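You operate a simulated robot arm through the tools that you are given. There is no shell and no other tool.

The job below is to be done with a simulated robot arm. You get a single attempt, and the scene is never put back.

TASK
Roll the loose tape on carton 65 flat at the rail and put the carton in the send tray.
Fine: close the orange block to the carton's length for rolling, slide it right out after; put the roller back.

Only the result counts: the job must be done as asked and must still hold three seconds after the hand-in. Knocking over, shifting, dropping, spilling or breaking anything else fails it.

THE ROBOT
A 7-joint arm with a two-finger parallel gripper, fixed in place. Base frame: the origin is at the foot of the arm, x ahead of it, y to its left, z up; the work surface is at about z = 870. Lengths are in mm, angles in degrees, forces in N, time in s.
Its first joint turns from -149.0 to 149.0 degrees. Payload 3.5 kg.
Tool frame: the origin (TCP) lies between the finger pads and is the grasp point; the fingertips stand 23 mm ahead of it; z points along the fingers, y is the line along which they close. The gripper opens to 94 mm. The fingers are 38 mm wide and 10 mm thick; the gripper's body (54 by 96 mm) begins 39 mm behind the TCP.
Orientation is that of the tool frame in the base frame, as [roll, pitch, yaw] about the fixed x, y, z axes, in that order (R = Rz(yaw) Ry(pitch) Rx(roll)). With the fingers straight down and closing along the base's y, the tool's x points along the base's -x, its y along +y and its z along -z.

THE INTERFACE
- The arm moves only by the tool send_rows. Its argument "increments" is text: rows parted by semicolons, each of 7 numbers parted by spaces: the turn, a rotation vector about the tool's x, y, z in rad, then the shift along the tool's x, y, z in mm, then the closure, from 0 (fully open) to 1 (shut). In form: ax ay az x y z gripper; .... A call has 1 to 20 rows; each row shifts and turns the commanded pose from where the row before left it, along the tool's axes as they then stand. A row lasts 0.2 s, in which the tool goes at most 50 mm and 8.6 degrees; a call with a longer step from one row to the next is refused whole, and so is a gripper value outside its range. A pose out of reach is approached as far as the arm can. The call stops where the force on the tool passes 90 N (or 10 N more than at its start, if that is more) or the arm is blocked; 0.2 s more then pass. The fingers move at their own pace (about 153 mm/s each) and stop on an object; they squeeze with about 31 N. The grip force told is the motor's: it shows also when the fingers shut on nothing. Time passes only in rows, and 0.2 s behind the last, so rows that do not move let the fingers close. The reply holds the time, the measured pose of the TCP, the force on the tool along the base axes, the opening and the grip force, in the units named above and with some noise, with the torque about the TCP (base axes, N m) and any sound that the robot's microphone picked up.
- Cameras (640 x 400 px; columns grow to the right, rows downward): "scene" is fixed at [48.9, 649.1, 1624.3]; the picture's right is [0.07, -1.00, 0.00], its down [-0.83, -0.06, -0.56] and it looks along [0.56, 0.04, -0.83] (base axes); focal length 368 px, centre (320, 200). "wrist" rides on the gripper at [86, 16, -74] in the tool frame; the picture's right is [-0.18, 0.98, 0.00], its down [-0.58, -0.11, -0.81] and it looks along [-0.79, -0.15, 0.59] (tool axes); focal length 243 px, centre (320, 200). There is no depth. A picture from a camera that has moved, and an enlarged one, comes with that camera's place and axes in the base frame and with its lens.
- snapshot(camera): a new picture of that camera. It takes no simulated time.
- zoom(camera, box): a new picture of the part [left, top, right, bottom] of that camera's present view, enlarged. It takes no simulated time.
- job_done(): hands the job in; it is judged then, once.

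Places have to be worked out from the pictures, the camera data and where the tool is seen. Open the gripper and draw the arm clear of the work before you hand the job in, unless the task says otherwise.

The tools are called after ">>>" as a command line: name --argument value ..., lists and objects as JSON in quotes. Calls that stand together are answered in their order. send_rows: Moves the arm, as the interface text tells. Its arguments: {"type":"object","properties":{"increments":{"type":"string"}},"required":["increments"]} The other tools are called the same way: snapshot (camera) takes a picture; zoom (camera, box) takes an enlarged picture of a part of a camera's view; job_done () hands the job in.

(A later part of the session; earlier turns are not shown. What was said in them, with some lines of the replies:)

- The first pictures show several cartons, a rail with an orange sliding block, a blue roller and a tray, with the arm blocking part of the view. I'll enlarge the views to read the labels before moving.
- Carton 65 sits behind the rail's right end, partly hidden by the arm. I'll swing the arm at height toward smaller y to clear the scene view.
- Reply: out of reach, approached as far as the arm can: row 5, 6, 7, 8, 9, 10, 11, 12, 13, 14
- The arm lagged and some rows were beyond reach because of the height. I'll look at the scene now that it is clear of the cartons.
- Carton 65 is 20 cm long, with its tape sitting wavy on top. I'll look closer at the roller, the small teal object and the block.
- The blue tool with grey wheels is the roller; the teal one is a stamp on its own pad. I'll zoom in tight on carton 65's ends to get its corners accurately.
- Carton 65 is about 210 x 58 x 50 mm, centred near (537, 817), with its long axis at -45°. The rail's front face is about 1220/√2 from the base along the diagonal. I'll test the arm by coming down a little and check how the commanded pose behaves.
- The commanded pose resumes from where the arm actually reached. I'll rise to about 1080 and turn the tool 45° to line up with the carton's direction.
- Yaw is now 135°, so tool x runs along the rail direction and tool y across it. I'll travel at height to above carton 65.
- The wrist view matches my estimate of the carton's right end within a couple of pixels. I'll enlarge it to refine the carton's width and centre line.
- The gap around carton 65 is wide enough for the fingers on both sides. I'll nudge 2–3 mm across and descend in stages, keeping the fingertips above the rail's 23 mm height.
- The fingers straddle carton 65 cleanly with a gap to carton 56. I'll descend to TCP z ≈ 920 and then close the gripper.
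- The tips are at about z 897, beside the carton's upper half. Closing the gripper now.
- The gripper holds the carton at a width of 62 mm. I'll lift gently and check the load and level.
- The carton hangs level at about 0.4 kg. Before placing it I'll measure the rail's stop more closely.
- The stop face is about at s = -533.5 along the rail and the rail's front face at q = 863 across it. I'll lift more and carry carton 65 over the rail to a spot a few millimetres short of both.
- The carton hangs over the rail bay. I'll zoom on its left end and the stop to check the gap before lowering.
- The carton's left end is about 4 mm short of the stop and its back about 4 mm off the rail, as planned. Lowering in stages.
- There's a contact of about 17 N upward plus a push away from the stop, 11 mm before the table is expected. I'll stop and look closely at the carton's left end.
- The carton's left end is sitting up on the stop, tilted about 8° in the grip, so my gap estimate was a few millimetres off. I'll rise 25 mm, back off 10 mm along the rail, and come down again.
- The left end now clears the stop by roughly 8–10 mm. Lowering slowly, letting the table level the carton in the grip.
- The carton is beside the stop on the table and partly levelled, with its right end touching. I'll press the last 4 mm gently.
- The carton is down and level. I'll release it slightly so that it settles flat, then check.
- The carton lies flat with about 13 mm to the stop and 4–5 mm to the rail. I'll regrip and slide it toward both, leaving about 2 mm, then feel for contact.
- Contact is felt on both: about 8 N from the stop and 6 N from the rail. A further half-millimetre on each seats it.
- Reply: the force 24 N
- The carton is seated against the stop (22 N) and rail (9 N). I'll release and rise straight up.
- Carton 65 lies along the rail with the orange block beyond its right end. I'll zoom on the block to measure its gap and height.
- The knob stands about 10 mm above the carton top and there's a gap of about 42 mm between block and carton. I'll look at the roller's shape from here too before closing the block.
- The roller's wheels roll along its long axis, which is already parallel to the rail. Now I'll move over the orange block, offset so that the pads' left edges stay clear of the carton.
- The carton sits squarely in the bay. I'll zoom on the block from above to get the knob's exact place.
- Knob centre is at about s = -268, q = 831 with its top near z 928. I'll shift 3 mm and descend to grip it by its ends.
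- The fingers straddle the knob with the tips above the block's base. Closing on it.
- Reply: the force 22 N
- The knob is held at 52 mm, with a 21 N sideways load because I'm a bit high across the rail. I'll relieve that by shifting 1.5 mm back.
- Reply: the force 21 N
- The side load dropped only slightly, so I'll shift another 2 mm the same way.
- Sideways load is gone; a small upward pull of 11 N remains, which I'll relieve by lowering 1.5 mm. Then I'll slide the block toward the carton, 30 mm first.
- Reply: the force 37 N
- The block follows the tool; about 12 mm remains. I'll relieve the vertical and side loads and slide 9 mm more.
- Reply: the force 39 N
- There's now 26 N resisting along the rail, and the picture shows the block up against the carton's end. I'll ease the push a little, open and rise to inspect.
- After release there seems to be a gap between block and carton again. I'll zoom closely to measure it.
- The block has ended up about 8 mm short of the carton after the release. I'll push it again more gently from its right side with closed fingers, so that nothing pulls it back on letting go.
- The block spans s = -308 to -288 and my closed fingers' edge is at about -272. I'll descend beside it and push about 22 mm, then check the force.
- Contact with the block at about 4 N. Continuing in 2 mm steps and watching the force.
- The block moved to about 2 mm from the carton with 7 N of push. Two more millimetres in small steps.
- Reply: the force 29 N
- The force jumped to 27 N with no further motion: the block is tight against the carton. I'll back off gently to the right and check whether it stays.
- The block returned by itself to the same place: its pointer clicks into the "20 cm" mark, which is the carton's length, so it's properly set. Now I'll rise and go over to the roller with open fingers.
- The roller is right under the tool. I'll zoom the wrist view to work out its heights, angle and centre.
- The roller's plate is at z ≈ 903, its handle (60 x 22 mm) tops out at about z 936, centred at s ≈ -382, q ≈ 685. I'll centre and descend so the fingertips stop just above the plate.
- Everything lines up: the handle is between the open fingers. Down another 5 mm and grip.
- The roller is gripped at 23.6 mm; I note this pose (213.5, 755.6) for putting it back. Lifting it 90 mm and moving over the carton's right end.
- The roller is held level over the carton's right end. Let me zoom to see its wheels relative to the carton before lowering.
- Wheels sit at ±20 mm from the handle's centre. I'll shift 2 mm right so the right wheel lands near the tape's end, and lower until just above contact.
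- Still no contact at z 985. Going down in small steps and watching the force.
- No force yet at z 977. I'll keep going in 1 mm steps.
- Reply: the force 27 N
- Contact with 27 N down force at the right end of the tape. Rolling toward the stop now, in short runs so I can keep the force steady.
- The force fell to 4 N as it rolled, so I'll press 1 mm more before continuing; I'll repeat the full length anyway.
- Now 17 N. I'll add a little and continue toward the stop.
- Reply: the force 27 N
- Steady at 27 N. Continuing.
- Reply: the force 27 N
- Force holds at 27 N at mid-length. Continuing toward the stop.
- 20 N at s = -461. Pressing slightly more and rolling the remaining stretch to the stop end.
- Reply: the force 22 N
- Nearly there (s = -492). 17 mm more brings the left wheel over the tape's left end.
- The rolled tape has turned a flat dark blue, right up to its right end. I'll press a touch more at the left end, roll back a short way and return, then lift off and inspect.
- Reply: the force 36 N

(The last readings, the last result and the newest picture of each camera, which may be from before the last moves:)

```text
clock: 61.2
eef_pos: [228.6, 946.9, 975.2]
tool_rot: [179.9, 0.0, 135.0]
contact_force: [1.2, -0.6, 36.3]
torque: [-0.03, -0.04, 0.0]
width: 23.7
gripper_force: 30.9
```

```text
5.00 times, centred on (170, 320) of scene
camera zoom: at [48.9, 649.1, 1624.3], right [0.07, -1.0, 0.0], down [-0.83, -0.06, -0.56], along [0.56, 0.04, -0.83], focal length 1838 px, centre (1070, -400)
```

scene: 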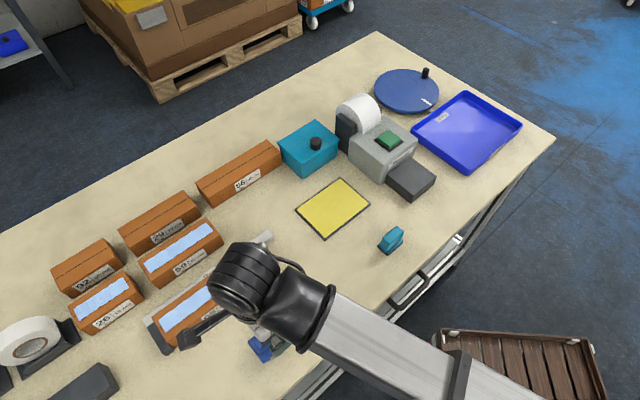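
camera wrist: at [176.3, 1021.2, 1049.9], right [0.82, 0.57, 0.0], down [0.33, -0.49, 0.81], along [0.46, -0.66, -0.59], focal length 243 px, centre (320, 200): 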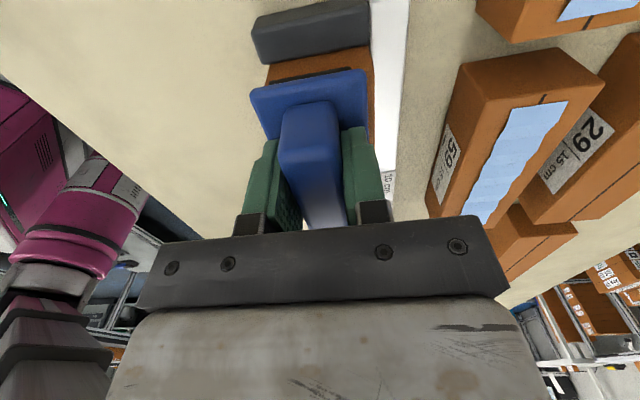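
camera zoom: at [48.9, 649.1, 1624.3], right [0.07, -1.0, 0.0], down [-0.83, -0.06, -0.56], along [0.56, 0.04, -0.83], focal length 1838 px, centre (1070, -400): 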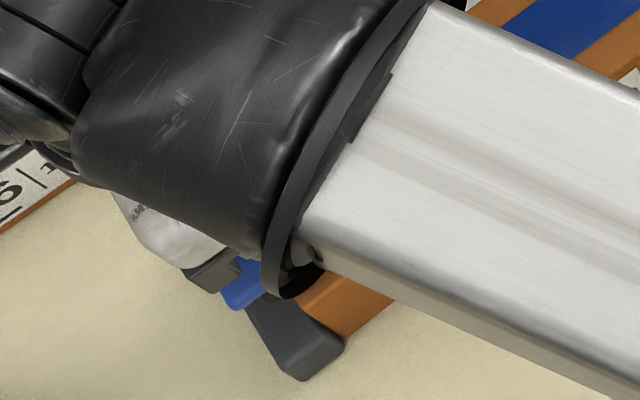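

Pressed with 36 N at the left end. Lifting off and moving toward the roller's home, staying high so I can inspect the whole tape.

>>> send_rows --increments "0 0 0 0 0 -5 1;0 0 0 0 0 -20 1;0 0 0 0 0 -25 1;0 0 0 -31.5 -36.3 0 1;0 0 0 -31.5 -36.3 0 1;0 0 0 -31.5 -36.3 0 1;0 0 0 -31.5 -36.3 0 1;0 0 0 0 0 0 1;0 0 0 0 0 0 1"

>>> snapshot --camera "scene"

>>> zoom --camera "scene" --box '[130, 220, 290, 350]'

>>> snapshot --camera "wrist"

```text
clock: 63.2
eef_pos: [211.6, 754.8, 1023.2]
tool_rot: [179.9, 0.0, 134.9]
contact_force: [-0.8, 0.2, -1.3]
torque: [0.0, -0.01, 0.0]
width: 23.5
gripper_force: 31.5
```

```text
taken
```

scene: 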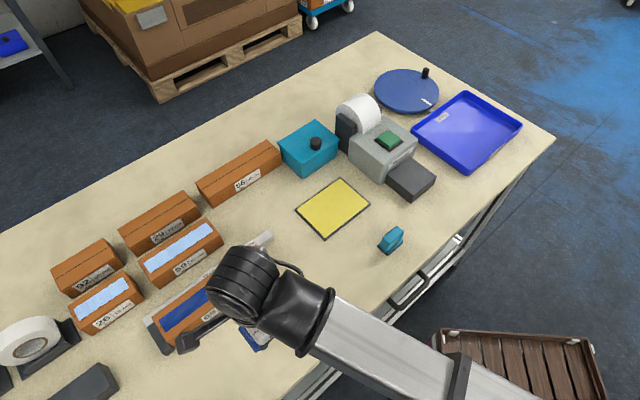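

```text
3.08 times, centred on (210, 285) of scene
camera zoom: at [48.9, 649.1, 1624.3], right [0.07, -1.0, 0.0], down [-0.83, -0.06, -0.56], along [0.56, 0.04, -0.83], focal length 1131 px, centre (658, -62)
```

zoom: 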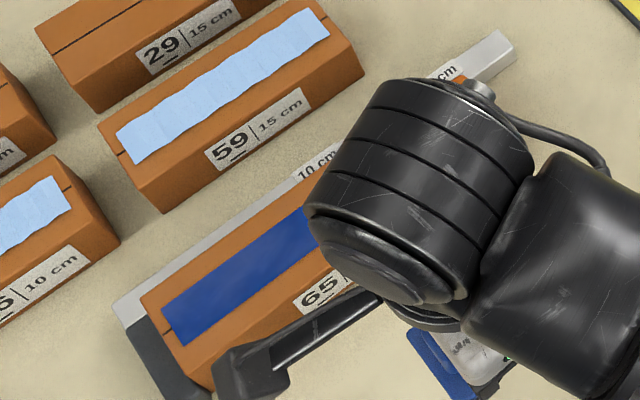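

```text
taken
camera wrist: at [161.0, 828.9, 1098.8], right [0.82, 0.57, 0.0], down [0.33, -0.49, 0.81], along [0.46, -0.67, -0.59], focal length 243 px, centre (320, 200)
```

wrist: 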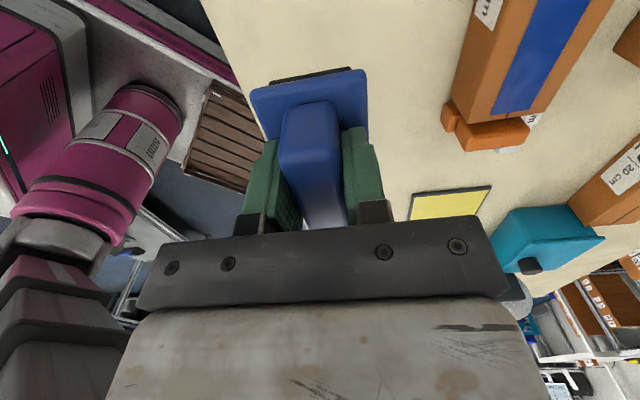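

Both ends are flat dark blue. I'll move aside briefly to see the middle of the tape before putting the roller back.

>>> send_rows --increments "0 0 0 -40 -5 0 1;0 0 0 -40 -5 0 1;0 0 0 -40 -5 0 1;0 0 0 0 0 0 1;0 0 0 0 0 0 1"

>>> zoom --camera "scene" --box '[130, 220, 290, 350]'

```text
clock: 64.4
eef_pos: [289.0, 659.1, 1022.8]
tool_rot: [-180.0, 0.0, 135.1]
contact_force: [-0.4, -0.2, -1.4]
torque: [0.04, 0.0, -0.02]
width: 23.6
gripper_force: 30.9
```

```text
3.08 times, centred on (210, 285) of scene
camera zoom: at [48.9, 649.1, 1624.3], right [0.07, -1.0, 0.0], down [-0.83, -0.06, -0.56], along [0.56, 0.04, -0.83], focal length 1131 px, centre (658, -62)
```

zoom: 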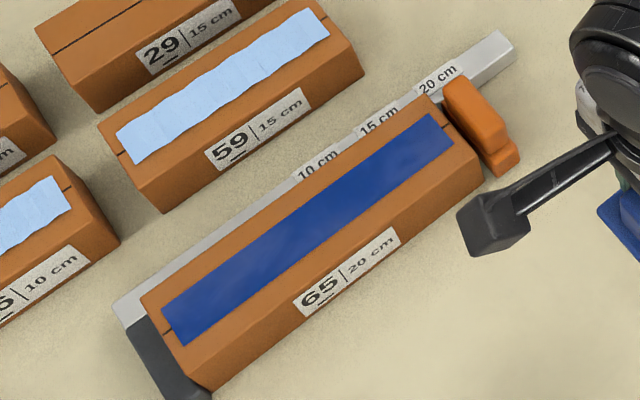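

The whole tape is flat along its length. Now I'll take the roller back to its spot and lower it.

>>> send_rows --increments "0 0 0 40.4 5 0 1;0 0 0 40.4 5 0 1;0 0 0 40.5 5.2 0 1;0 0 0 0 0 0 1;0 0 0 0 0 30 1;0 0 0 0 0 30 1;0 0 0 0 0 20 1;0 0 0 0 0 8 1;0 0 0 0 0 0 1"

>>> snapshot --camera "wrist"

```text
clock: 66.4
eef_pos: [212.7, 757.1, 934.3]
tool_rot: [179.9, -0.1, 135.0]
contact_force: [-0.4, 0.1, -1.5]
torque: [0.0, 0.01, 0.0]
width: 23.6
gripper_force: 31.1
```

```text
taken
camera wrist: at [161.4, 830.9, 1009.4], right [0.82, 0.57, 0.0], down [0.33, -0.49, 0.81], along [0.46, -0.67, -0.59], focal length 243 px, centre (320, 200)
```

wrist: 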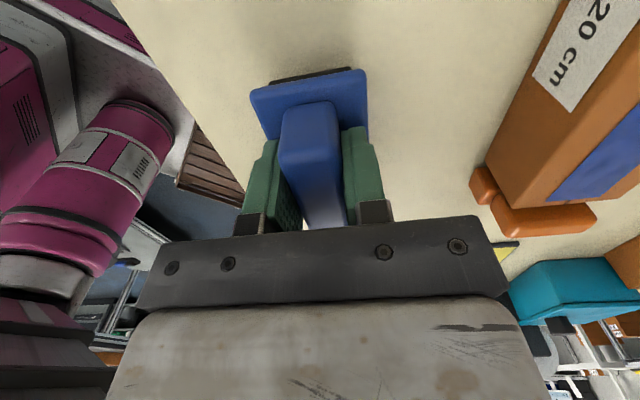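

No contact yet at z 934. I'll lower in 1–2 mm steps until the wheels rest on the table.

>>> send_rows --increments "0 0 0 -1 0 2 1;0 0 0 0 0 1.5 1;0 0 0 0 0 1.5 1;0 0 0 0 0 0 1"

```text
clock: 67.4
eef_pos: [213.1, 755.4, 929.4]
tool_rot: [180.0, -0.1, 135.0]
contact_force: [-1.0, -0.4, -1.9]
torque: [0.02, -0.05, 0.03]
width: 23.6
gripper_force: 31.1
```

>>> send_rows --increments "0 0 0 0 0 1 1;0 0 0 0 0 1 1;0 0 0 0 0 0 1"

```text
clock: 68.2
eef_pos: [213.9, 756.0, 927.1]
tool_rot: [-179.9, 0.0, 135.0]
contact_force: [1.2, 0.7, -1.9]
torque: [0.02, -0.01, 0.0]
width: 23.7
gripper_force: 30.6
```

Still hanging free at z 927, so the roller has slipped up a little in the grip. Lowering a bit more.

>>> send_rows --increments "0 0 0 0 0 0.8 1;0 0 0 0 0 0.8 1;0 0 0 0 0 0 1"

```text
clock: 69.0
eef_pos: [213.1, 757.2, 926.3]
tool_rot: [180.0, 0.1, 134.9]
contact_force: [0.7, 0.4, 18.1]
torque: [0.11, -0.1, 0.03]
width: 23.6
gripper_force: 31.0
```

The wheels are on the table. Opening and rising straight up.

>>> send_rows --increments "0 0 0 0 0 -0.7 1;0 0 0 0 0 0 0.5;0 0 0 0 0 0 0;0 0 0 0 0 0 0;0 0 0 0 0 -20 0;0 0 0 0 0 -40 0;0 0 0 0 0 -40 0;0 0 0 0 0 0 0"

>>> snapshot --camera "wrist"

```text
clock: 70.8
eef_pos: [213.4, 757.3, 1023.1]
tool_rot: [180.0, 0.0, 135.0]
contact_force: [-0.3, 0.1, 0.4]
torque: [0.03, -0.01, 0.04]
width: 93.9
gripper_force: 0.0
```

```text
taken
camera wrist: at [162.2, 831.8, 1099.9], right [0.82, 0.57, 0.0], down [0.33, -0.49, 0.81], along [0.46, -0.67, -0.59], focal length 243 px, centre (320, 200)
```

wrist: 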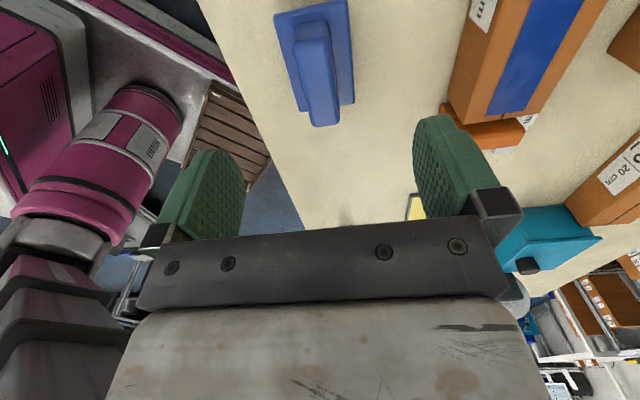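

The roller stands on its wheels at home. Now back to the orange block: I'll position above its knob.

>>> send_rows --increments "0 0 0 -24.2 35.9 0 0;0 0 0 -24.2 35.9 0 0;0 0 0 -24.2 35.9 0 0;0 0 0 -24 35.9 0 0;0 0 0 0 0 0 0;0 0 0 0 0 0 0"

>>> zoom --camera "wrist" --box '[250, 0, 410, 100]'

>>> zoom --camera "scene" --box '[230, 300, 326, 360]'

```text
clock: 72.2
eef_pos: [383.6, 788.9, 1024.4]
tool_rot: [179.9, 0.1, 135.0]
contact_force: [0.2, -0.3, 0.5]
torque: [0.0, 0.04, -0.02]
width: 94.0
gripper_force: 0.0
```

```text
4.00 times, centred on (330, 50) of wrist
camera zoom: at [332.3, 863.1, 1100.3], right [0.82, 0.57, 0.0], down [0.33, -0.49, 0.81], along [0.46, -0.67, -0.59], focal length 970 px, centre (280, 800)
```

zoom: 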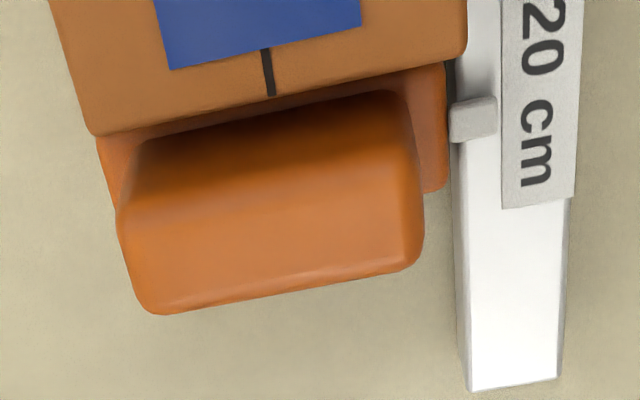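

```text
6.67 times, centred on (278, 330) of scene
camera zoom: at [48.9, 649.1, 1624.3], right [0.07, -1.0, 0.0], down [-0.83, -0.06, -0.56], along [0.56, 0.04, -0.83], focal length 2450 px, centre (600, -667)
```

zoom: 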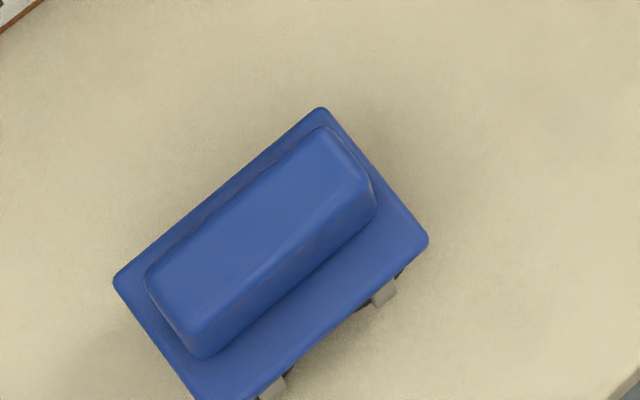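

The roller is back within 1–2 mm of where it was. The knob is at s ≈ -299, q ≈ 831; I'll descend and grip it by its ends.

>>> send_rows --increments "0 0 0 1.4 1 0 0;0 0 0 0 0 30 0;0 0 0 0 0 30 0;0 0 0 0 0 25 0;0 0 0 0 0 11 0;0 0 0 0 0 0 0;0 0 0 0 0 0 0.4;0 0 0 0 0 0 1;0 0 0 0 0 0 1;0 0 0 0 0 0 1"

>>> snapshot --camera "wrist"

```text
clock: 74.4
eef_pos: [382.9, 790.0, 930.9]
tool_rot: [-179.8, 0.0, 135.1]
contact_force: [-9.0, -8.0, -7.7]
torque: [-0.18, 0.32, 0.03]
width: 52.1
gripper_force: 45.1
```

```text
taken
camera wrist: at [332.0, 864.4, 1005.9], right [0.82, 0.57, 0.0], down [0.34, -0.49, 0.81], along [0.46, -0.67, -0.59], focal length 243 px, centre (320, 200)
```

wrist: 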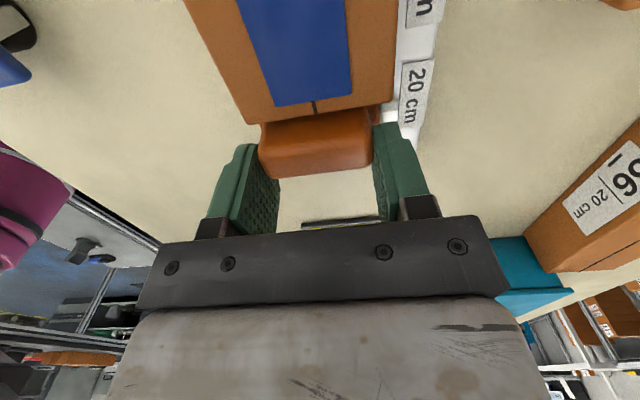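

Gripped. Sliding the block to the right, out toward the rail's free end, in small steps.

>>> send_rows --increments "0 0 0 -2 -1 0 1;0 0 0 -6 -0.5 0 1;0 0 0 -8 0 0 1;0 0 0 -8 0 0 1;0 0 0 -6 0 0 1;0 0 0 0 0 0 1"

>>> zoom --camera "scene" --box '[220, 210, 310, 280]'

```text
clock: 75.8
eef_pos: [404.9, 770.2, 930.7]
tool_rot: [179.8, 0.0, 135.1]
contact_force: [4.6, 6.1, 8.0]
torque: [-0.28, 0.23, -0.02]
width: 52.1
gripper_force: 44.6
```

```text
5.71 times, centred on (265, 245) of scene
camera zoom: at [48.9, 649.1, 1624.3], right [0.07, -1.0, 0.0], down [-0.83, -0.06, -0.56], along [0.56, 0.04, -0.83], focal length 2100 px, centre (634, -57)
```

zoom: 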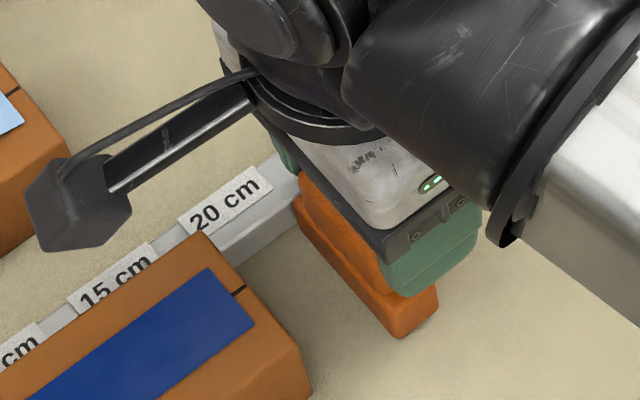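

The block slid freely 30 mm and is close to where it began. I'll go on gently to feel for the end of its travel.

>>> send_rows --increments "0 0 0 -1.5 0 0 1;0 0 0 -1.5 0 0 1;0 0 0 0 0 0 1"

```text
clock: 76.6
eef_pos: [405.4, 768.5, 931.1]
tool_rot: [179.9, -0.1, 135.2]
contact_force: [-0.8, 16.3, 17.6]
torque: [-0.65, -0.53, -0.62]
width: 51.9
gripper_force: 45.3
```

A resisting 12 N has appeared along the rail, which suggests the end of travel. One more millimetre to confirm.

>>> send_rows --increments "0 0 0 -1.2 0 0 1;0 0 0 0 0 0 1"

>>> zoom --camera "scene" --box '[220, 210, 310, 280]'

```text
clock: 77.2
eef_pos: [405.6, 768.3, 930.5]
tool_rot: [179.9, -0.1, 135.0]
contact_force: [-5.3, 29.2, 22.1]
torque: [-0.06, 0.06, -0.69]
width: 51.8
gripper_force: 44.8
```

```text
5.71 times, centred on (265, 245) of scene
camera zoom: at [48.9, 649.1, 1624.3], right [0.07, -1.0, 0.0], down [-0.83, -0.06, -0.56], along [0.56, 0.04, -0.83], focal length 2100 px, centre (634, -57)
```

zoom: 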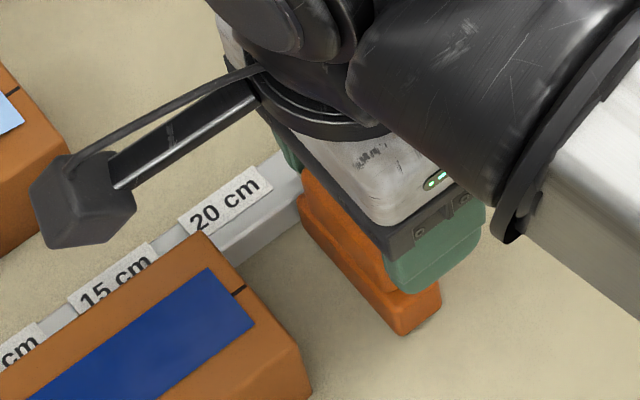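

Force rose to 24 N with no motion: the block is right out at its end stop. I'll ease off, open and rise.

>>> send_rows --increments "0 0 0 1.5 0 0 1;0 0 0 0 0 0 0.3;0 0 0 0 0 0 0;0 0 0 0 0 0 0;0 0 0 0 0 -20 0;0 0 0 0 0 -40 0;0 0 0 0 0 -35 0;0 0 0 0 0 0 0"

>>> zoom --camera "scene" --box '[130, 220, 310, 350]'

>>> snapshot --camera "wrist"

```text
clock: 79.0
eef_pos: [404.0, 766.8, 1025.4]
tool_rot: [-180.0, 0.0, 134.9]
contact_force: [0.1, -0.2, -0.1]
torque: [-0.03, 0.03, 0.02]
width: 94.1
gripper_force: 0.2
```

```text
3.08 times, centred on (220, 285) of scene
camera zoom: at [48.9, 649.1, 1624.3], right [0.07, -1.0, 0.0], down [-0.83, -0.06, -0.56], along [0.56, 0.04, -0.83], focal length 1131 px, centre (628, -62)
```

zoom: 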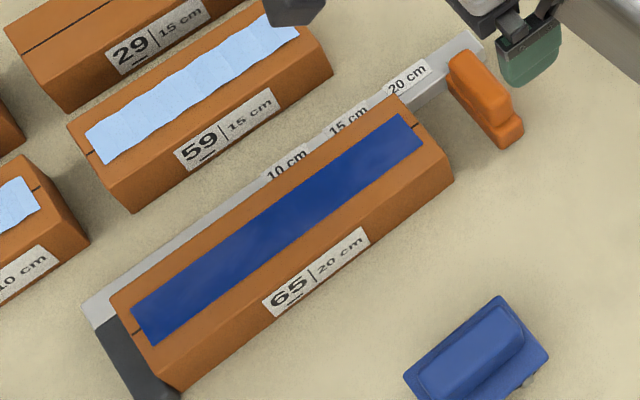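

```text
taken
camera wrist: at [352.6, 841.4, 1100.1], right [0.82, 0.57, 0.0], down [0.33, -0.49, 0.81], along [0.46, -0.67, -0.59], focal length 243 px, centre (320, 200)
```

wrist: 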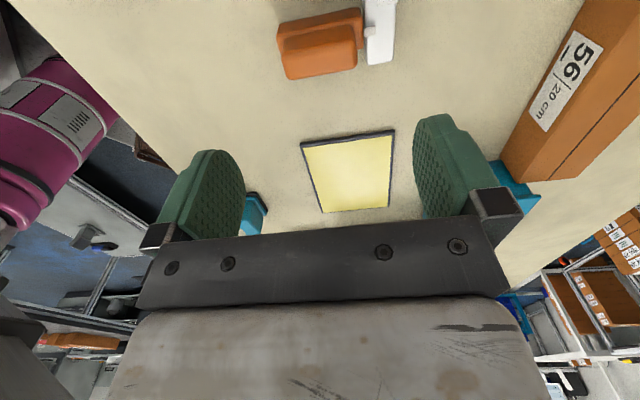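

The block is out and the carton lies undisturbed with its tape flat. Moving over the carton's middle to pick it up.

>>> send_rows --increments "0 0 0 42 1 0 0;0 0 0 42 1 0 0;0 0 0 42 1 0 0;0 0 0 41.5 1 0 0;0 0 0 0 0 0 0;0 0 0 0 0 0 0"

>>> snapshot --camera "wrist"

>>> zoom --camera "scene" --box '[250, 215, 310, 265]'

```text
clock: 80.4
eef_pos: [288.4, 889.0, 1027.7]
tool_rot: [-180.0, 0.0, 134.9]
contact_force: [-0.1, 0.2, -0.3]
torque: [0.0, 0.01, 0.01]
width: 94.1
gripper_force: 0.1
```

```text
taken
camera wrist: at [236.5, 964.2, 1101.8], right [0.82, 0.57, 0.0], down [0.33, -0.49, 0.81], along [0.46, -0.67, -0.59], focal length 243 px, centre (320, 200)
```

wrist: 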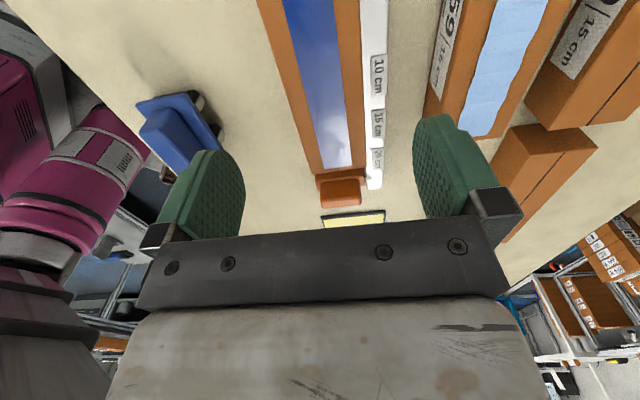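

```text
8.00 times, centred on (280, 240) of scene
camera zoom: at [48.9, 649.1, 1624.3], right [0.07, -1.0, 0.0], down [-0.83, -0.06, -0.56], along [0.56, 0.04, -0.83], focal length 2941 px, centre (640, -120)
```

zoom: 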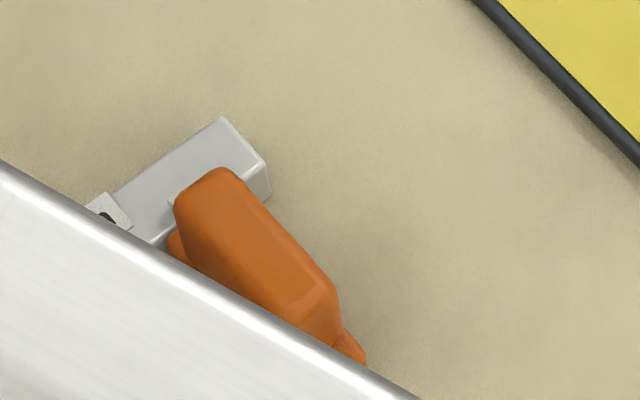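

The block is exactly at its original outer position. I'm centred over the carton at s = -425, q = 832.6; descending to z 921 and gripping.

>>> send_rows --increments "0 0 0 0 -0.5 35 0;0 0 0 0 0 35 0;0 0 0 0 0 25 0;0 0 0 0 0 11 0;0 0 0 0 0 0 0;0 0 0 0 0 0 0.3;0 0 0 0 0 0 1;0 0 0 0 0 0 1;0 0 0 0 0 0 1"

>>> snapshot --camera "wrist"

```text
clock: 82.4
eef_pos: [289.6, 889.4, 919.4]
tool_rot: [180.0, 0.0, 135.0]
contact_force: [-2.1, -1.3, -0.9]
torque: [0.18, 0.24, -0.17]
width: 61.9
gripper_force: 31.5
```

```text
taken
camera wrist: at [238.5, 963.3, 995.0], right [0.82, 0.57, 0.0], down [0.33, -0.49, 0.81], along [0.46, -0.67, -0.59], focal length 243 px, centre (320, 200)
```

wrist: 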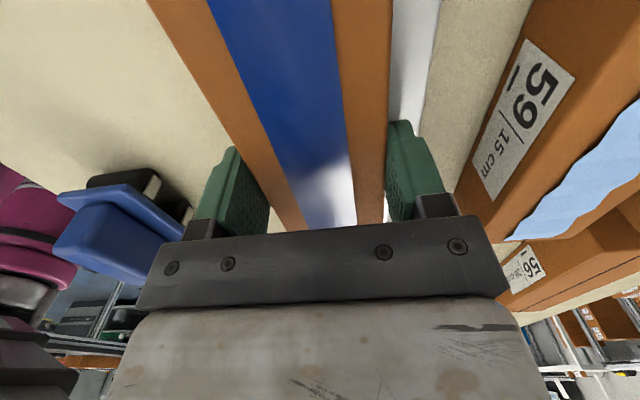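

The carton is gripped at 62 mm. I'll ease it off the rail and stop by 3 mm, then lift it to carrying height.

>>> send_rows --increments "0 0 0 -1.5 -1.5 0 1;0 0 0 -1.5 -1.5 0 1;0 0 0 0 0 -5 1;0 0 0 0 0 -15 1;0 0 0 0 0 -30 1;0 0 0 0 0 -30 1;0 0 0 0 0 -30 1;0 0 0 0 0 0 1"

>>> snapshot --camera "scene"

>>> snapshot --camera "wrist"

```text
clock: 84.2
eef_pos: [287.5, 884.6, 1029.4]
tool_rot: [180.0, -0.1, 135.0]
contact_force: [0.8, -0.1, -4.7]
torque: [0.04, 0.01, -0.01]
width: 61.8
gripper_force: 31.3
```

```text
taken
```

scene: 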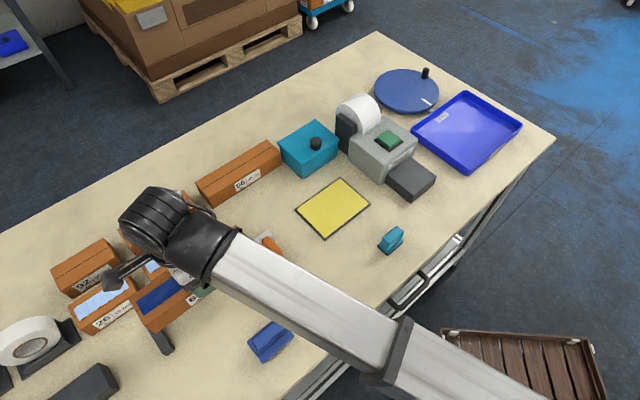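

```text
taken
camera wrist: at [236.7, 958.9, 1105.4], right [0.82, 0.57, 0.0], down [0.33, -0.49, 0.81], along [0.46, -0.67, -0.59], focal length 243 px, centre (320, 200)
```

wrist: 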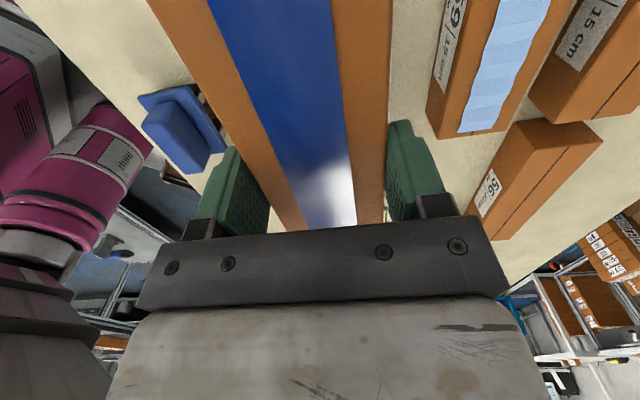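

The carton hangs level above the rail. I'll take a route nearer the base, around the printer: first diagonally inward, then along the table.

>>> send_rows --increments "0 0 0 -24.6 -25.5 0 1;0 0 0 -24.6 -25.5 0 1;0 0 0 -24.6 -25.5 0 1;0 0 0 -24.6 -25.5 0 1;0 0 0 -24.6 -25.5 0 1;0 0 0 -24.6 -25.5 0 1;0 0 0 -24.6 -25.5 0 1;0 0 0 -30 0 0 1;0 0 0 -34 0 0 1;0 0 0 -34 0 0 1;0 0 0 -34 0 0 1;0 0 0 -34 0 0 1;0 0 0 0 0 0 1"

>>> snapshot --camera "scene"

```text
clock: 87.0
eef_pos: [403.7, 518.8, 1029.3]
tool_rot: [180.0, -0.1, 135.1]
contact_force: [0.8, 0.0, -4.7]
torque: [0.02, -0.01, 0.01]
width: 61.8
gripper_force: 31.0
```

```text
taken
```

scene: 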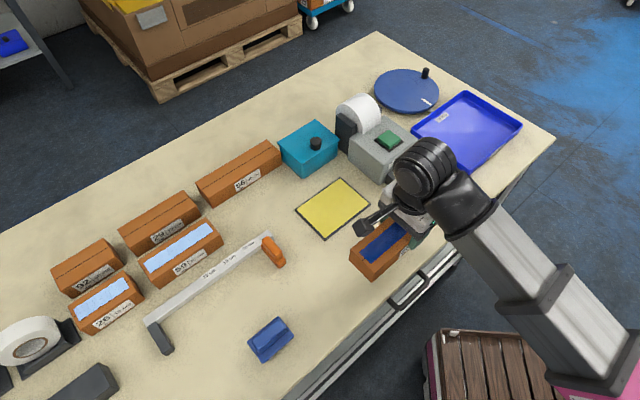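

All clear so far. Continuing along the table past the printer's front toward the tray.

>>> send_rows --increments "0 0 0 -34 0 0 1;0 0 0 -34 0 0 1;0 0 0 -34 0 0 1;0 0 0 -34 0 0 1;0 0 0 -34 0 0 1;0 0 0 -34 0 0 1;0 0 0 -34 0 0 1;0 0 0 -34 0 0 1;0 0 0 -34 0 0 1;0 0 0 -34 0 0 1;0 0 0 -34 0 0 1;0 0 0 -34 0 0 1;0 0 0 -33 0 0 1;0 0 0 0 0 0 1;0 0 0 0 0 0 1"

>>> snapshot --camera "scene"

>>> snapshot --camera "wrist"

```text
clock: 90.2
eef_pos: [715.4, 207.3, 1028.4]
tool_rot: [180.0, 0.1, 135.1]
contact_force: [0.3, -0.7, -4.0]
torque: [-0.01, 0.01, 0.02]
width: 61.9
gripper_force: 30.9
```

```text
taken
```

scene: 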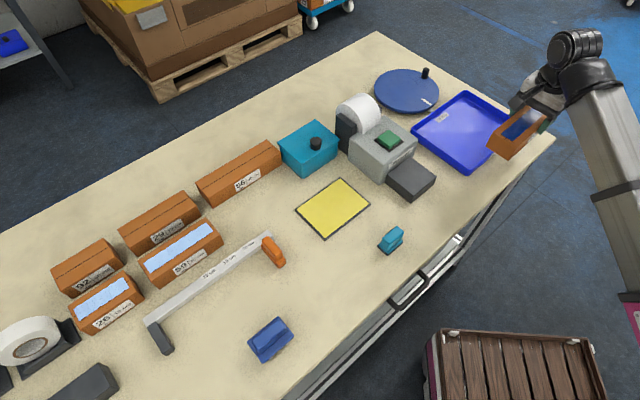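

```text
taken
camera wrist: at [663.8, 280.6, 1103.9], right [0.82, 0.57, 0.0], down [0.33, -0.49, 0.81], along [0.46, -0.67, -0.59], focal length 243 px, centre (320, 200)
```

wrist: 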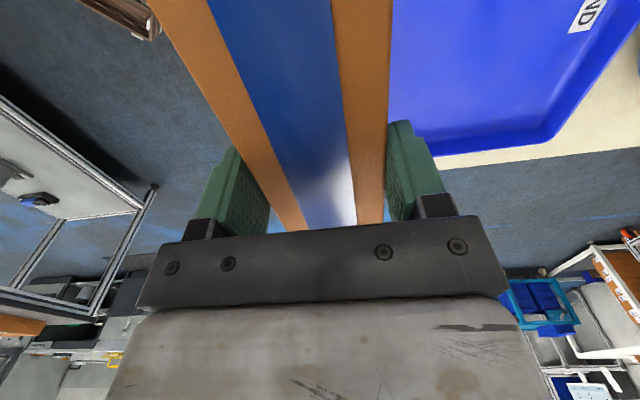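

The carton is beside the tray. I'll zoom on the tray's far edge from here to refine its position before moving over.

>>> zoom --camera "wrist" --box '[380, 0, 640, 170]'

>>> zoom --camera "scene" --box '[400, 80, 540, 180]'

```text
2.35 times, centred on (510, 85) of wrist
camera zoom: at [663.8, 280.6, 1103.9], right [0.82, 0.57, 0.0], down [0.33, -0.49, 0.81], along [0.46, -0.67, -0.59], focal length 571 px, centre (-127, 471)
```

zoom: 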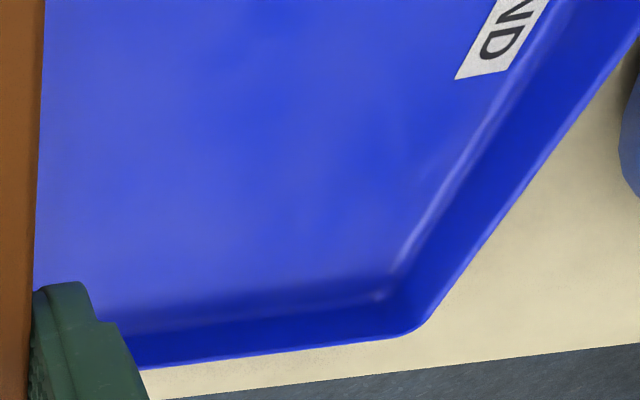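

```text
4.00 times, centred on (470, 130) of scene
camera zoom: at [48.9, 649.1, 1624.3], right [0.07, -1.0, 0.0], down [-0.83, -0.06, -0.56], along [0.56, 0.04, -0.83], focal length 1470 px, centre (-280, 480)
```

zoom: 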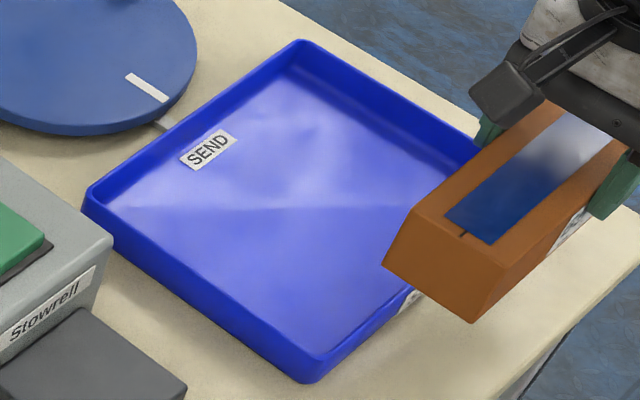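

The tray looks only a little longer than the carton, so I need its inner length accurately. Zooming on its corners.

>>> zoom --camera "scene" --box '[405, 105, 485, 180]'

>>> zoom --camera "scene" --box '[440, 80, 530, 140]'

```text
5.33 times, centred on (445, 142) of scene
camera zoom: at [48.9, 649.1, 1624.3], right [0.07, -1.0, 0.0], down [-0.83, -0.06, -0.56], along [0.56, 0.04, -0.83], focal length 1960 px, centre (-347, 507)
```

zoom: 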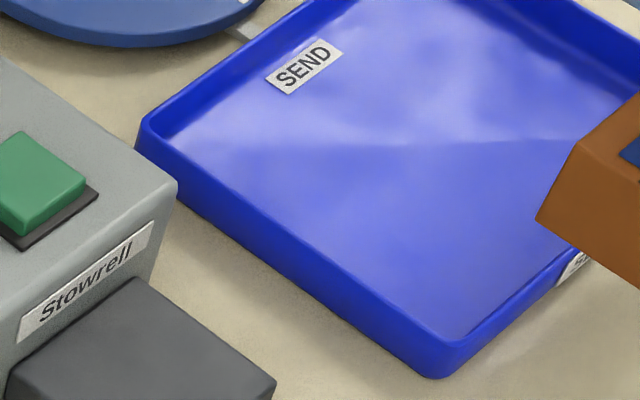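

```text
6.67 times, centred on (485, 110) of scene
camera zoom: at [48.9, 649.1, 1624.3], right [0.07, -1.0, 0.0], down [-0.83, -0.06, -0.56], along [0.56, 0.04, -0.83], focal length 2450 px, centre (-780, 800)
```

zoom: 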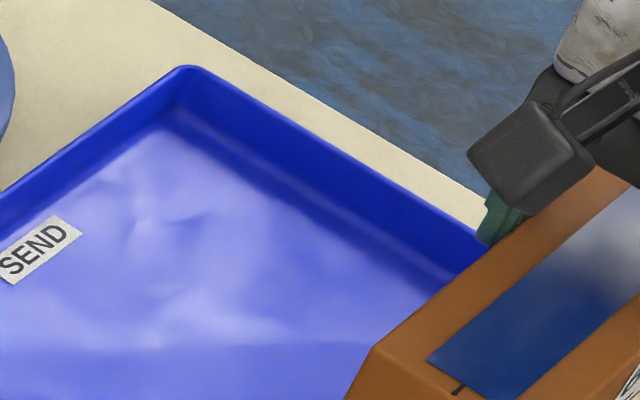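

I need the tray's near edge in the wrist view too, so I'll back up 150 mm along the lane I came by and look.

>>> send_rows --increments "0 0 0 30 0 0 1;0 0 0 30 0 0 1;0 0 0 30 0 0 1;0 0 0 30 0 0 1;0 0 0 30 0 0 1;0 0 0 0 0 0 1;0 0 0 0 0 0 1"

>>> snapshot --camera "wrist"

>>> zoom --camera "wrist" --box '[380, 0, 640, 170]'

>>> zoom --camera "scene" --box '[440, 80, 530, 180]'

```text
clock: 91.8
eef_pos: [609.6, 315.0, 1031.4]
tool_rot: [180.0, 0.0, 135.0]
contact_force: [1.3, 0.1, -4.8]
torque: [0.02, -0.01, 0.02]
width: 61.6
gripper_force: 31.4
```

```text
taken
camera wrist: at [558.2, 387.9, 1106.8], right [0.82, 0.57, 0.0], down [0.33, -0.49, 0.81], along [0.46, -0.67, -0.59], focal length 243 px, centre (320, 200)
```

wrist: 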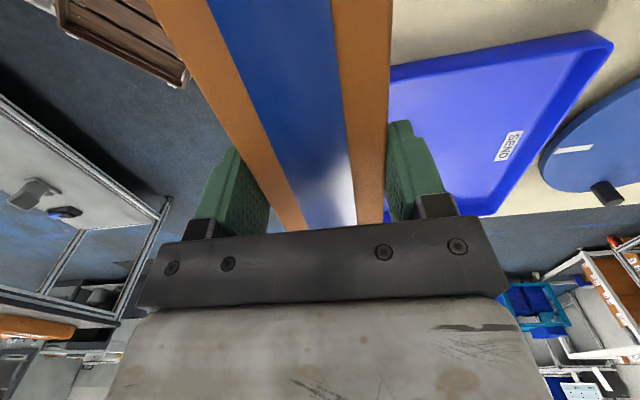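

```text
2.35 times, centred on (510, 85) of wrist
camera zoom: at [558.2, 387.9, 1106.8], right [0.82, 0.57, 0.0], down [0.33, -0.49, 0.81], along [0.46, -0.67, -0.59], focal length 571 px, centre (-127, 471)
```

zoom: 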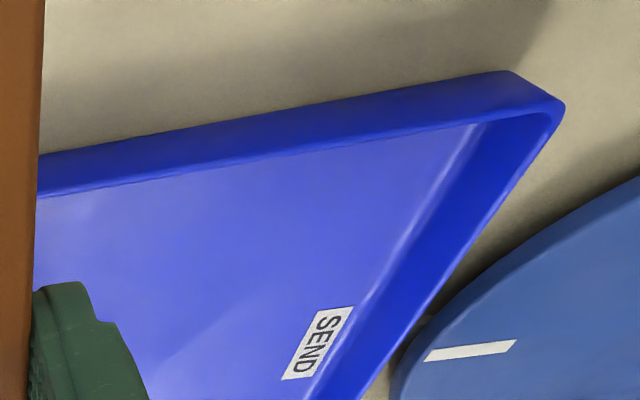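

```text
4.00 times, centred on (485, 130) of scene
camera zoom: at [48.9, 649.1, 1624.3], right [0.07, -1.0, 0.0], down [-0.83, -0.06, -0.56], along [0.56, 0.04, -0.83], focal length 1470 px, centre (-340, 480)
```

zoom: 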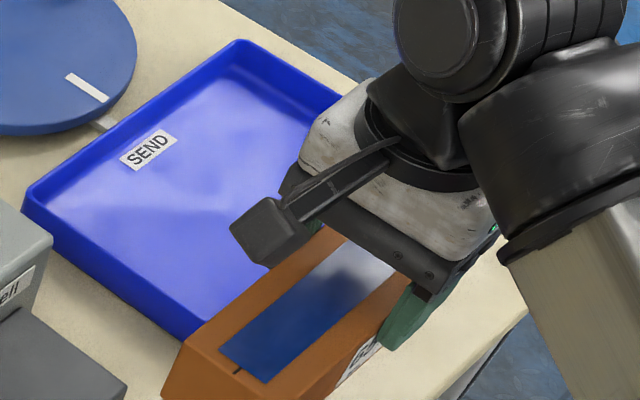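

The tray floor spans roughly s = 249 to 478 (about 229 mm) and the carton is about 215 mm, so it fits lengthwise with about 7 mm at each end. Moving to the tray's centre, s ≈ 363, q ≈ 781, still high.

>>> send_rows --increments "0 0 0 -31 0 0 1;0 0 0 -31 0 0 1;0 0 0 -31 0 0 1;0 0 0 -31 0 0 1;0 0 0 -30.7 0 0 1;0 0 0 0 25.4 0 1;0 0 0 0 25.4 0 1;0 0 0 0 25.4 0 1;0 0 0 0 25.4 0 1;0 0 0 0 25.4 0 1;0 0 0 0 0 0 1;0 0 0 0 0 0 1"

>>> snapshot --camera "scene"

>>> snapshot --camera "wrist"

```text
clock: 94.4
eef_pos: [807.6, 294.9, 1029.5]
tool_rot: [179.9, 0.0, 135.0]
contact_force: [0.2, 1.3, -4.6]
torque: [-0.01, 0.01, 0.02]
width: 61.9
gripper_force: 30.9
```

```text
taken
```

scene: 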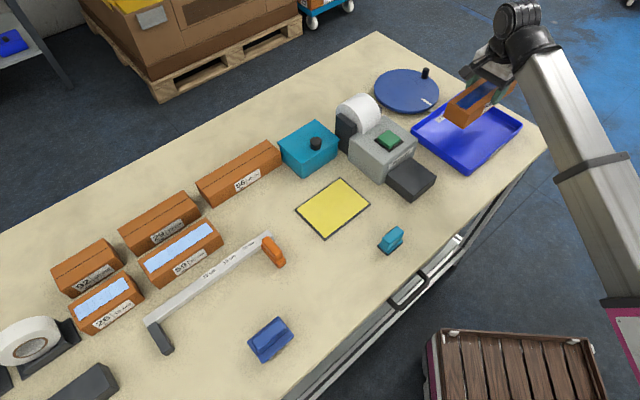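

```text
taken
camera wrist: at [756.5, 367.7, 1104.9], right [0.82, 0.57, 0.0], down [0.33, -0.49, 0.81], along [0.46, -0.67, -0.59], focal length 243 px, centre (320, 200)
```

wrist: 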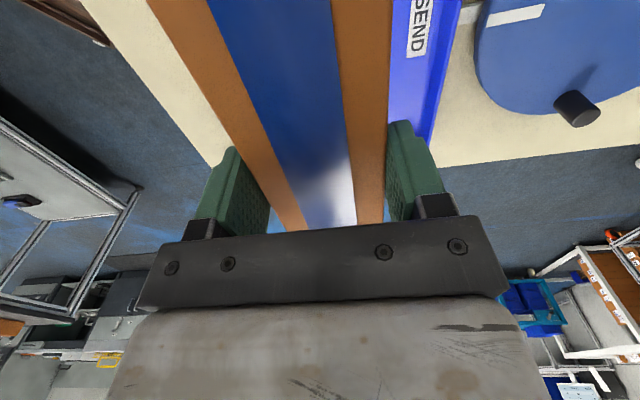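

Over the tray centre now. I'll lower until the carton's underside is just above the rim and check the clearance at its ends.

>>> send_rows --increments "0 0 0 0 0 25 1;0 0 0 0 0 25 1;0 0 0 0 0 16 1;0 0 0 0 0 0 1;0 0 0 0 0 0 1"

>>> zoom --camera "scene" --box '[400, 75, 540, 180]'

>>> zoom --camera "scene" --box '[405, 105, 485, 180]'

>>> zoom --camera "scene" --box '[460, 80, 530, 140]'

```text
clock: 95.6
eef_pos: [807.4, 294.5, 963.0]
tool_rot: [-179.9, 0.0, 134.9]
contact_force: [0.7, -1.1, -4.7]
torque: [-0.02, 0.02, 0.03]
width: 61.7
gripper_force: 30.8
```

```text
3.81 times, centred on (470, 128) of scene
camera zoom: at [48.9, 649.1, 1624.3], right [0.07, -1.0, 0.0], down [-0.83, -0.06, -0.56], along [0.56, 0.04, -0.83], focal length 1400 px, centre (-251, 476)
```

zoom: 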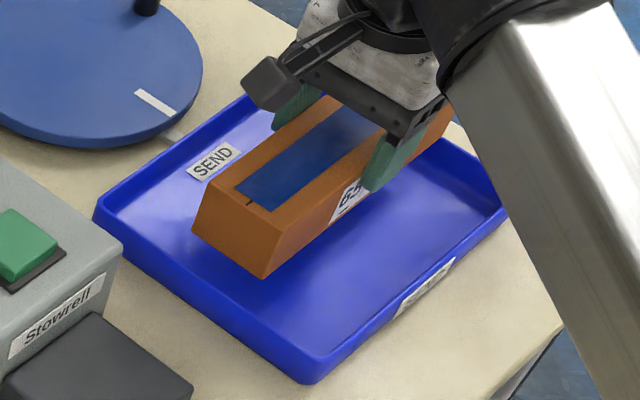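

```text
5.33 times, centred on (445, 142) of scene
camera zoom: at [48.9, 649.1, 1624.3], right [0.07, -1.0, 0.0], down [-0.83, -0.06, -0.56], along [0.56, 0.04, -0.83], focal length 1960 px, centre (-347, 507)
```

zoom: 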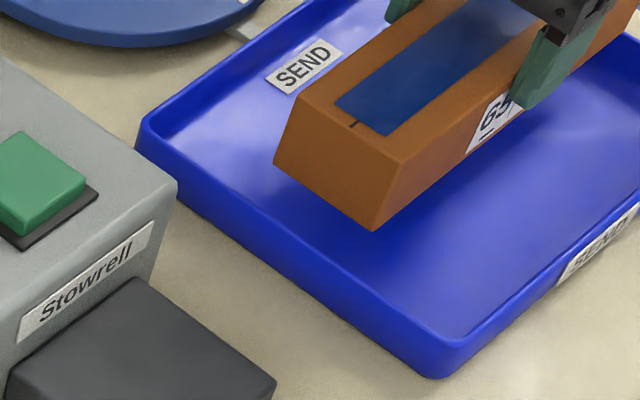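

```text
6.67 times, centred on (495, 110) of scene
camera zoom: at [48.9, 649.1, 1624.3], right [0.07, -1.0, 0.0], down [-0.83, -0.06, -0.56], along [0.56, 0.04, -0.83], focal length 2450 px, centre (-847, 800)
```

zoom: 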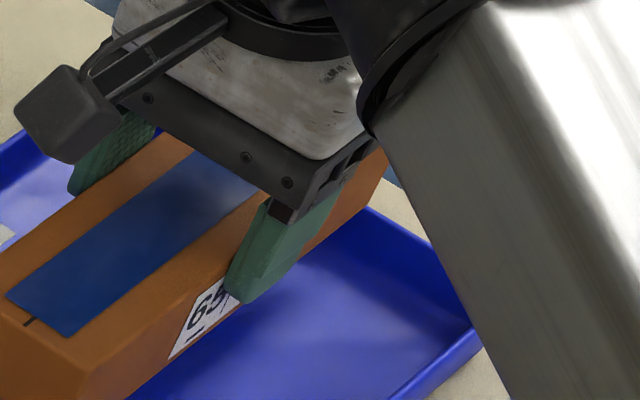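

The carton clears both tray ends by about 6–10 mm. Lowering slowly into the tray.

>>> send_rows --increments "0 0 0 0 0 10 1;0 0 0 0 0 10 1;0 0 0 0 0 8 1;0 0 0 0 0 4 1;0 0 0 0 0 0 1"

>>> zoom --camera "scene" --box '[400, 75, 540, 180]'

```text
clock: 96.8
eef_pos: [807.3, 293.3, 930.7]
tool_rot: [-179.9, -0.1, 134.9]
contact_force: [-0.8, -0.2, -4.2]
torque: [-0.02, -0.01, 0.0]
width: 61.8
gripper_force: 30.5
```

```text
3.81 times, centred on (470, 128) of scene
camera zoom: at [48.9, 649.1, 1624.3], right [0.07, -1.0, 0.0], down [-0.83, -0.06, -0.56], along [0.56, 0.04, -0.83], focal length 1400 px, centre (-251, 476)
```

zoom: 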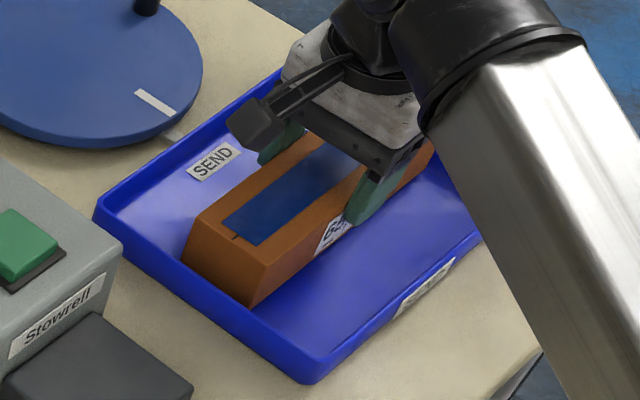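

No contact yet and the carton is inside the walls. Lowering the last millimetres in small steps.

>>> send_rows --increments "0 0 0 0 0 2 1;0 0 0 0 0 1.5 1;0 0 0 0 0 1.5 1;0 0 0 0 0 0 1"

```text
clock: 97.8
eef_pos: [806.8, 293.4, 925.8]
tool_rot: [-179.9, 0.0, 135.0]
contact_force: [-0.2, 0.8, -4.3]
torque: [0.01, 0.0, -0.01]
width: 62.0
gripper_force: 31.1
```

>>> send_rows --increments "0 0 0 0 0 1 1;0 0 0 0 0 1 1;0 0 0 0 0 0 1"

```text
clock: 98.6
eef_pos: [807.9, 294.3, 924.1]
tool_rot: [180.0, 0.0, 135.1]
contact_force: [-0.3, -1.6, 5.7]
torque: [0.14, 0.11, 0.05]
width: 61.7
gripper_force: 31.3
```

The carton has touched the tray floor (10 N change). Opening the gripper and rising straight up.

>>> send_rows --increments "0 0 0 0 0 0 0.3;0 0 0 0 0 0 0.2;0 0 0 0 0 0 0.2;0 0 0 0 0 -15 0.2;0 0 0 0 0 -35 0.2;0 0 0 0 0 -40 0;0 0 0 0 0 -20 0;0 0 0 0 0 0 0"

>>> snapshot --camera "scene"

>>> zoom --camera "scene" --box '[400, 75, 540, 180]'

```text
clock: 100.4
eef_pos: [808.1, 292.1, 1035.7]
tool_rot: [180.0, 0.0, 135.0]
contact_force: [-0.5, 0.7, -0.4]
torque: [0.02, 0.02, -0.02]
width: 94.0
gripper_force: 0.1
```

```text
taken
```

scene: 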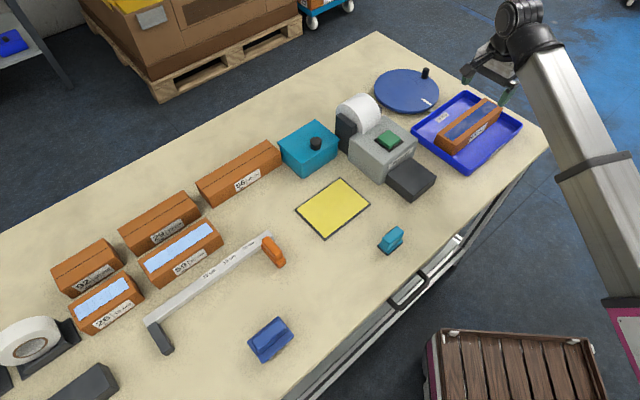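

```text
3.81 times, centred on (470, 128) of scene
camera zoom: at [48.9, 649.1, 1624.3], right [0.07, -1.0, 0.0], down [-0.83, -0.06, -0.56], along [0.56, 0.04, -0.83], focal length 1400 px, centre (-251, 476)
```

zoom: 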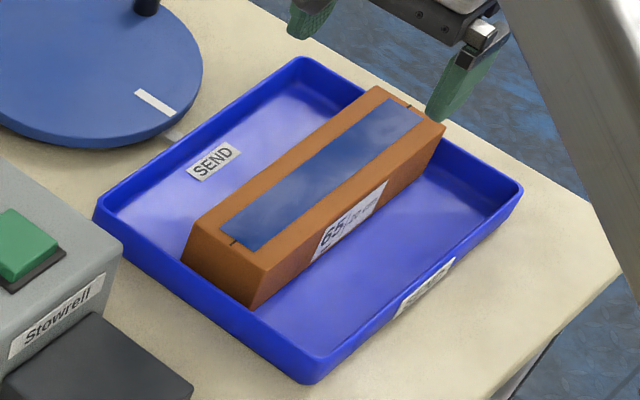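

Carton 65 lies flat in the send tray, tape up. I'll draw the arm clear, back toward the base and higher.

>>> send_rows --increments "0 0 0 0 0 -25 0;0 0 0 0 -30 -5 0;0 0 0 0 -35 0 0;0 0 0 0 -35 0 0;0 0 0 0 -35 0 0;0 0 0 0 -35 0 0;0 0 0 0 -30 0 0;0 0 0 0 0 0 0;0 0 0 0 0 0 0"

>>> snapshot --camera "scene"

>>> zoom --camera "scene" --box '[400, 75, 540, 180]'

>>> zoom --camera "scene" --box '[40, 160, 320, 370]'

```text
clock: 102.4
eef_pos: [666.4, 152.1, 1063.8]
tool_rot: [-180.0, 0.0, 135.0]
contact_force: [0.2, 0.0, -0.1]
torque: [0.01, -0.02, -0.04]
width: 94.1
gripper_force: 0.1
```

```text
taken
```

scene: 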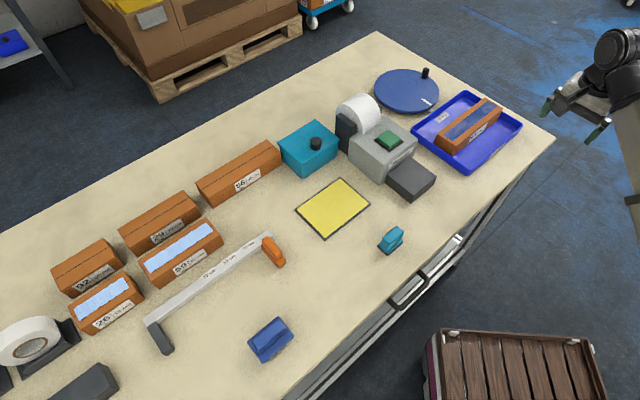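

```text
3.81 times, centred on (470, 128) of scene
camera zoom: at [48.9, 649.1, 1624.3], right [0.07, -1.0, 0.0], down [-0.83, -0.06, -0.56], along [0.56, 0.04, -0.83], focal length 1400 px, centre (-251, 476)
```

zoom: 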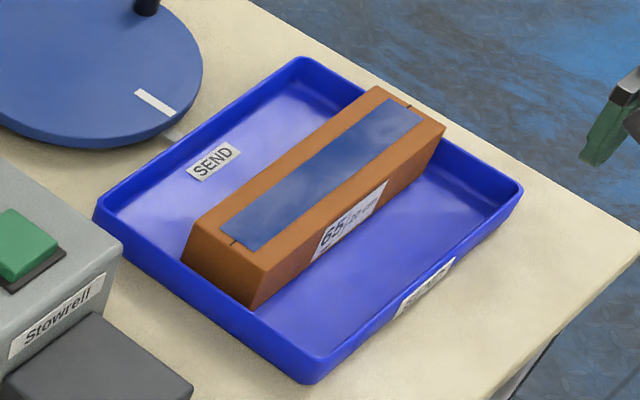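

```text
1.90 times, centred on (180, 265) of scene
camera zoom: at [48.9, 649.1, 1624.3], right [0.07, -1.0, 0.0], down [-0.83, -0.06, -0.56], along [0.56, 0.04, -0.83], focal length 700 px, centre (587, 76)
```

zoom: 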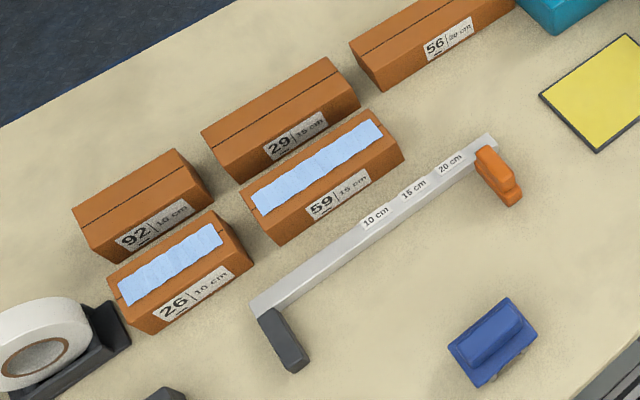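

The pictures show carton 65 flat in the send tray with its tape rolled down. The orange block is right out, the roller is back on its spot, the other items look unmoved, and the arm is clear with the gripper open. Handing in.

>>> job_done

```text
The job is handed in.
```

Carton 65 is in the send tray, lying flat, with its tape rolled down along the full length. The job is handed in.

- **Rolling:** I rolled the tape from the right end to the stop with mostly 20–30 N on the roller. It dipped to 4 N near the start. The scene view afterwards showed the tape flat dark blue from end to end.
- **Orange block:** For rolling, I set it at the 20 cm mark. It would not stay tight against the carton: each time I let go it sprang back to that mark, leaving a gap of about 8 mm. It is now right out, at its end stop and where it started.
- **Roller:** It is back on its wheels within about 2 mm of its original spot.
- **One slip on the way:** While lowering the carton at the rail, its left end caught on the stop and tilted about 8°. I lifted it, backed off and set it down flat. I saw no mark on it.

In the last pictures, everything else on the table looked unmoved. The gripper is open and the arm is clear of the work.
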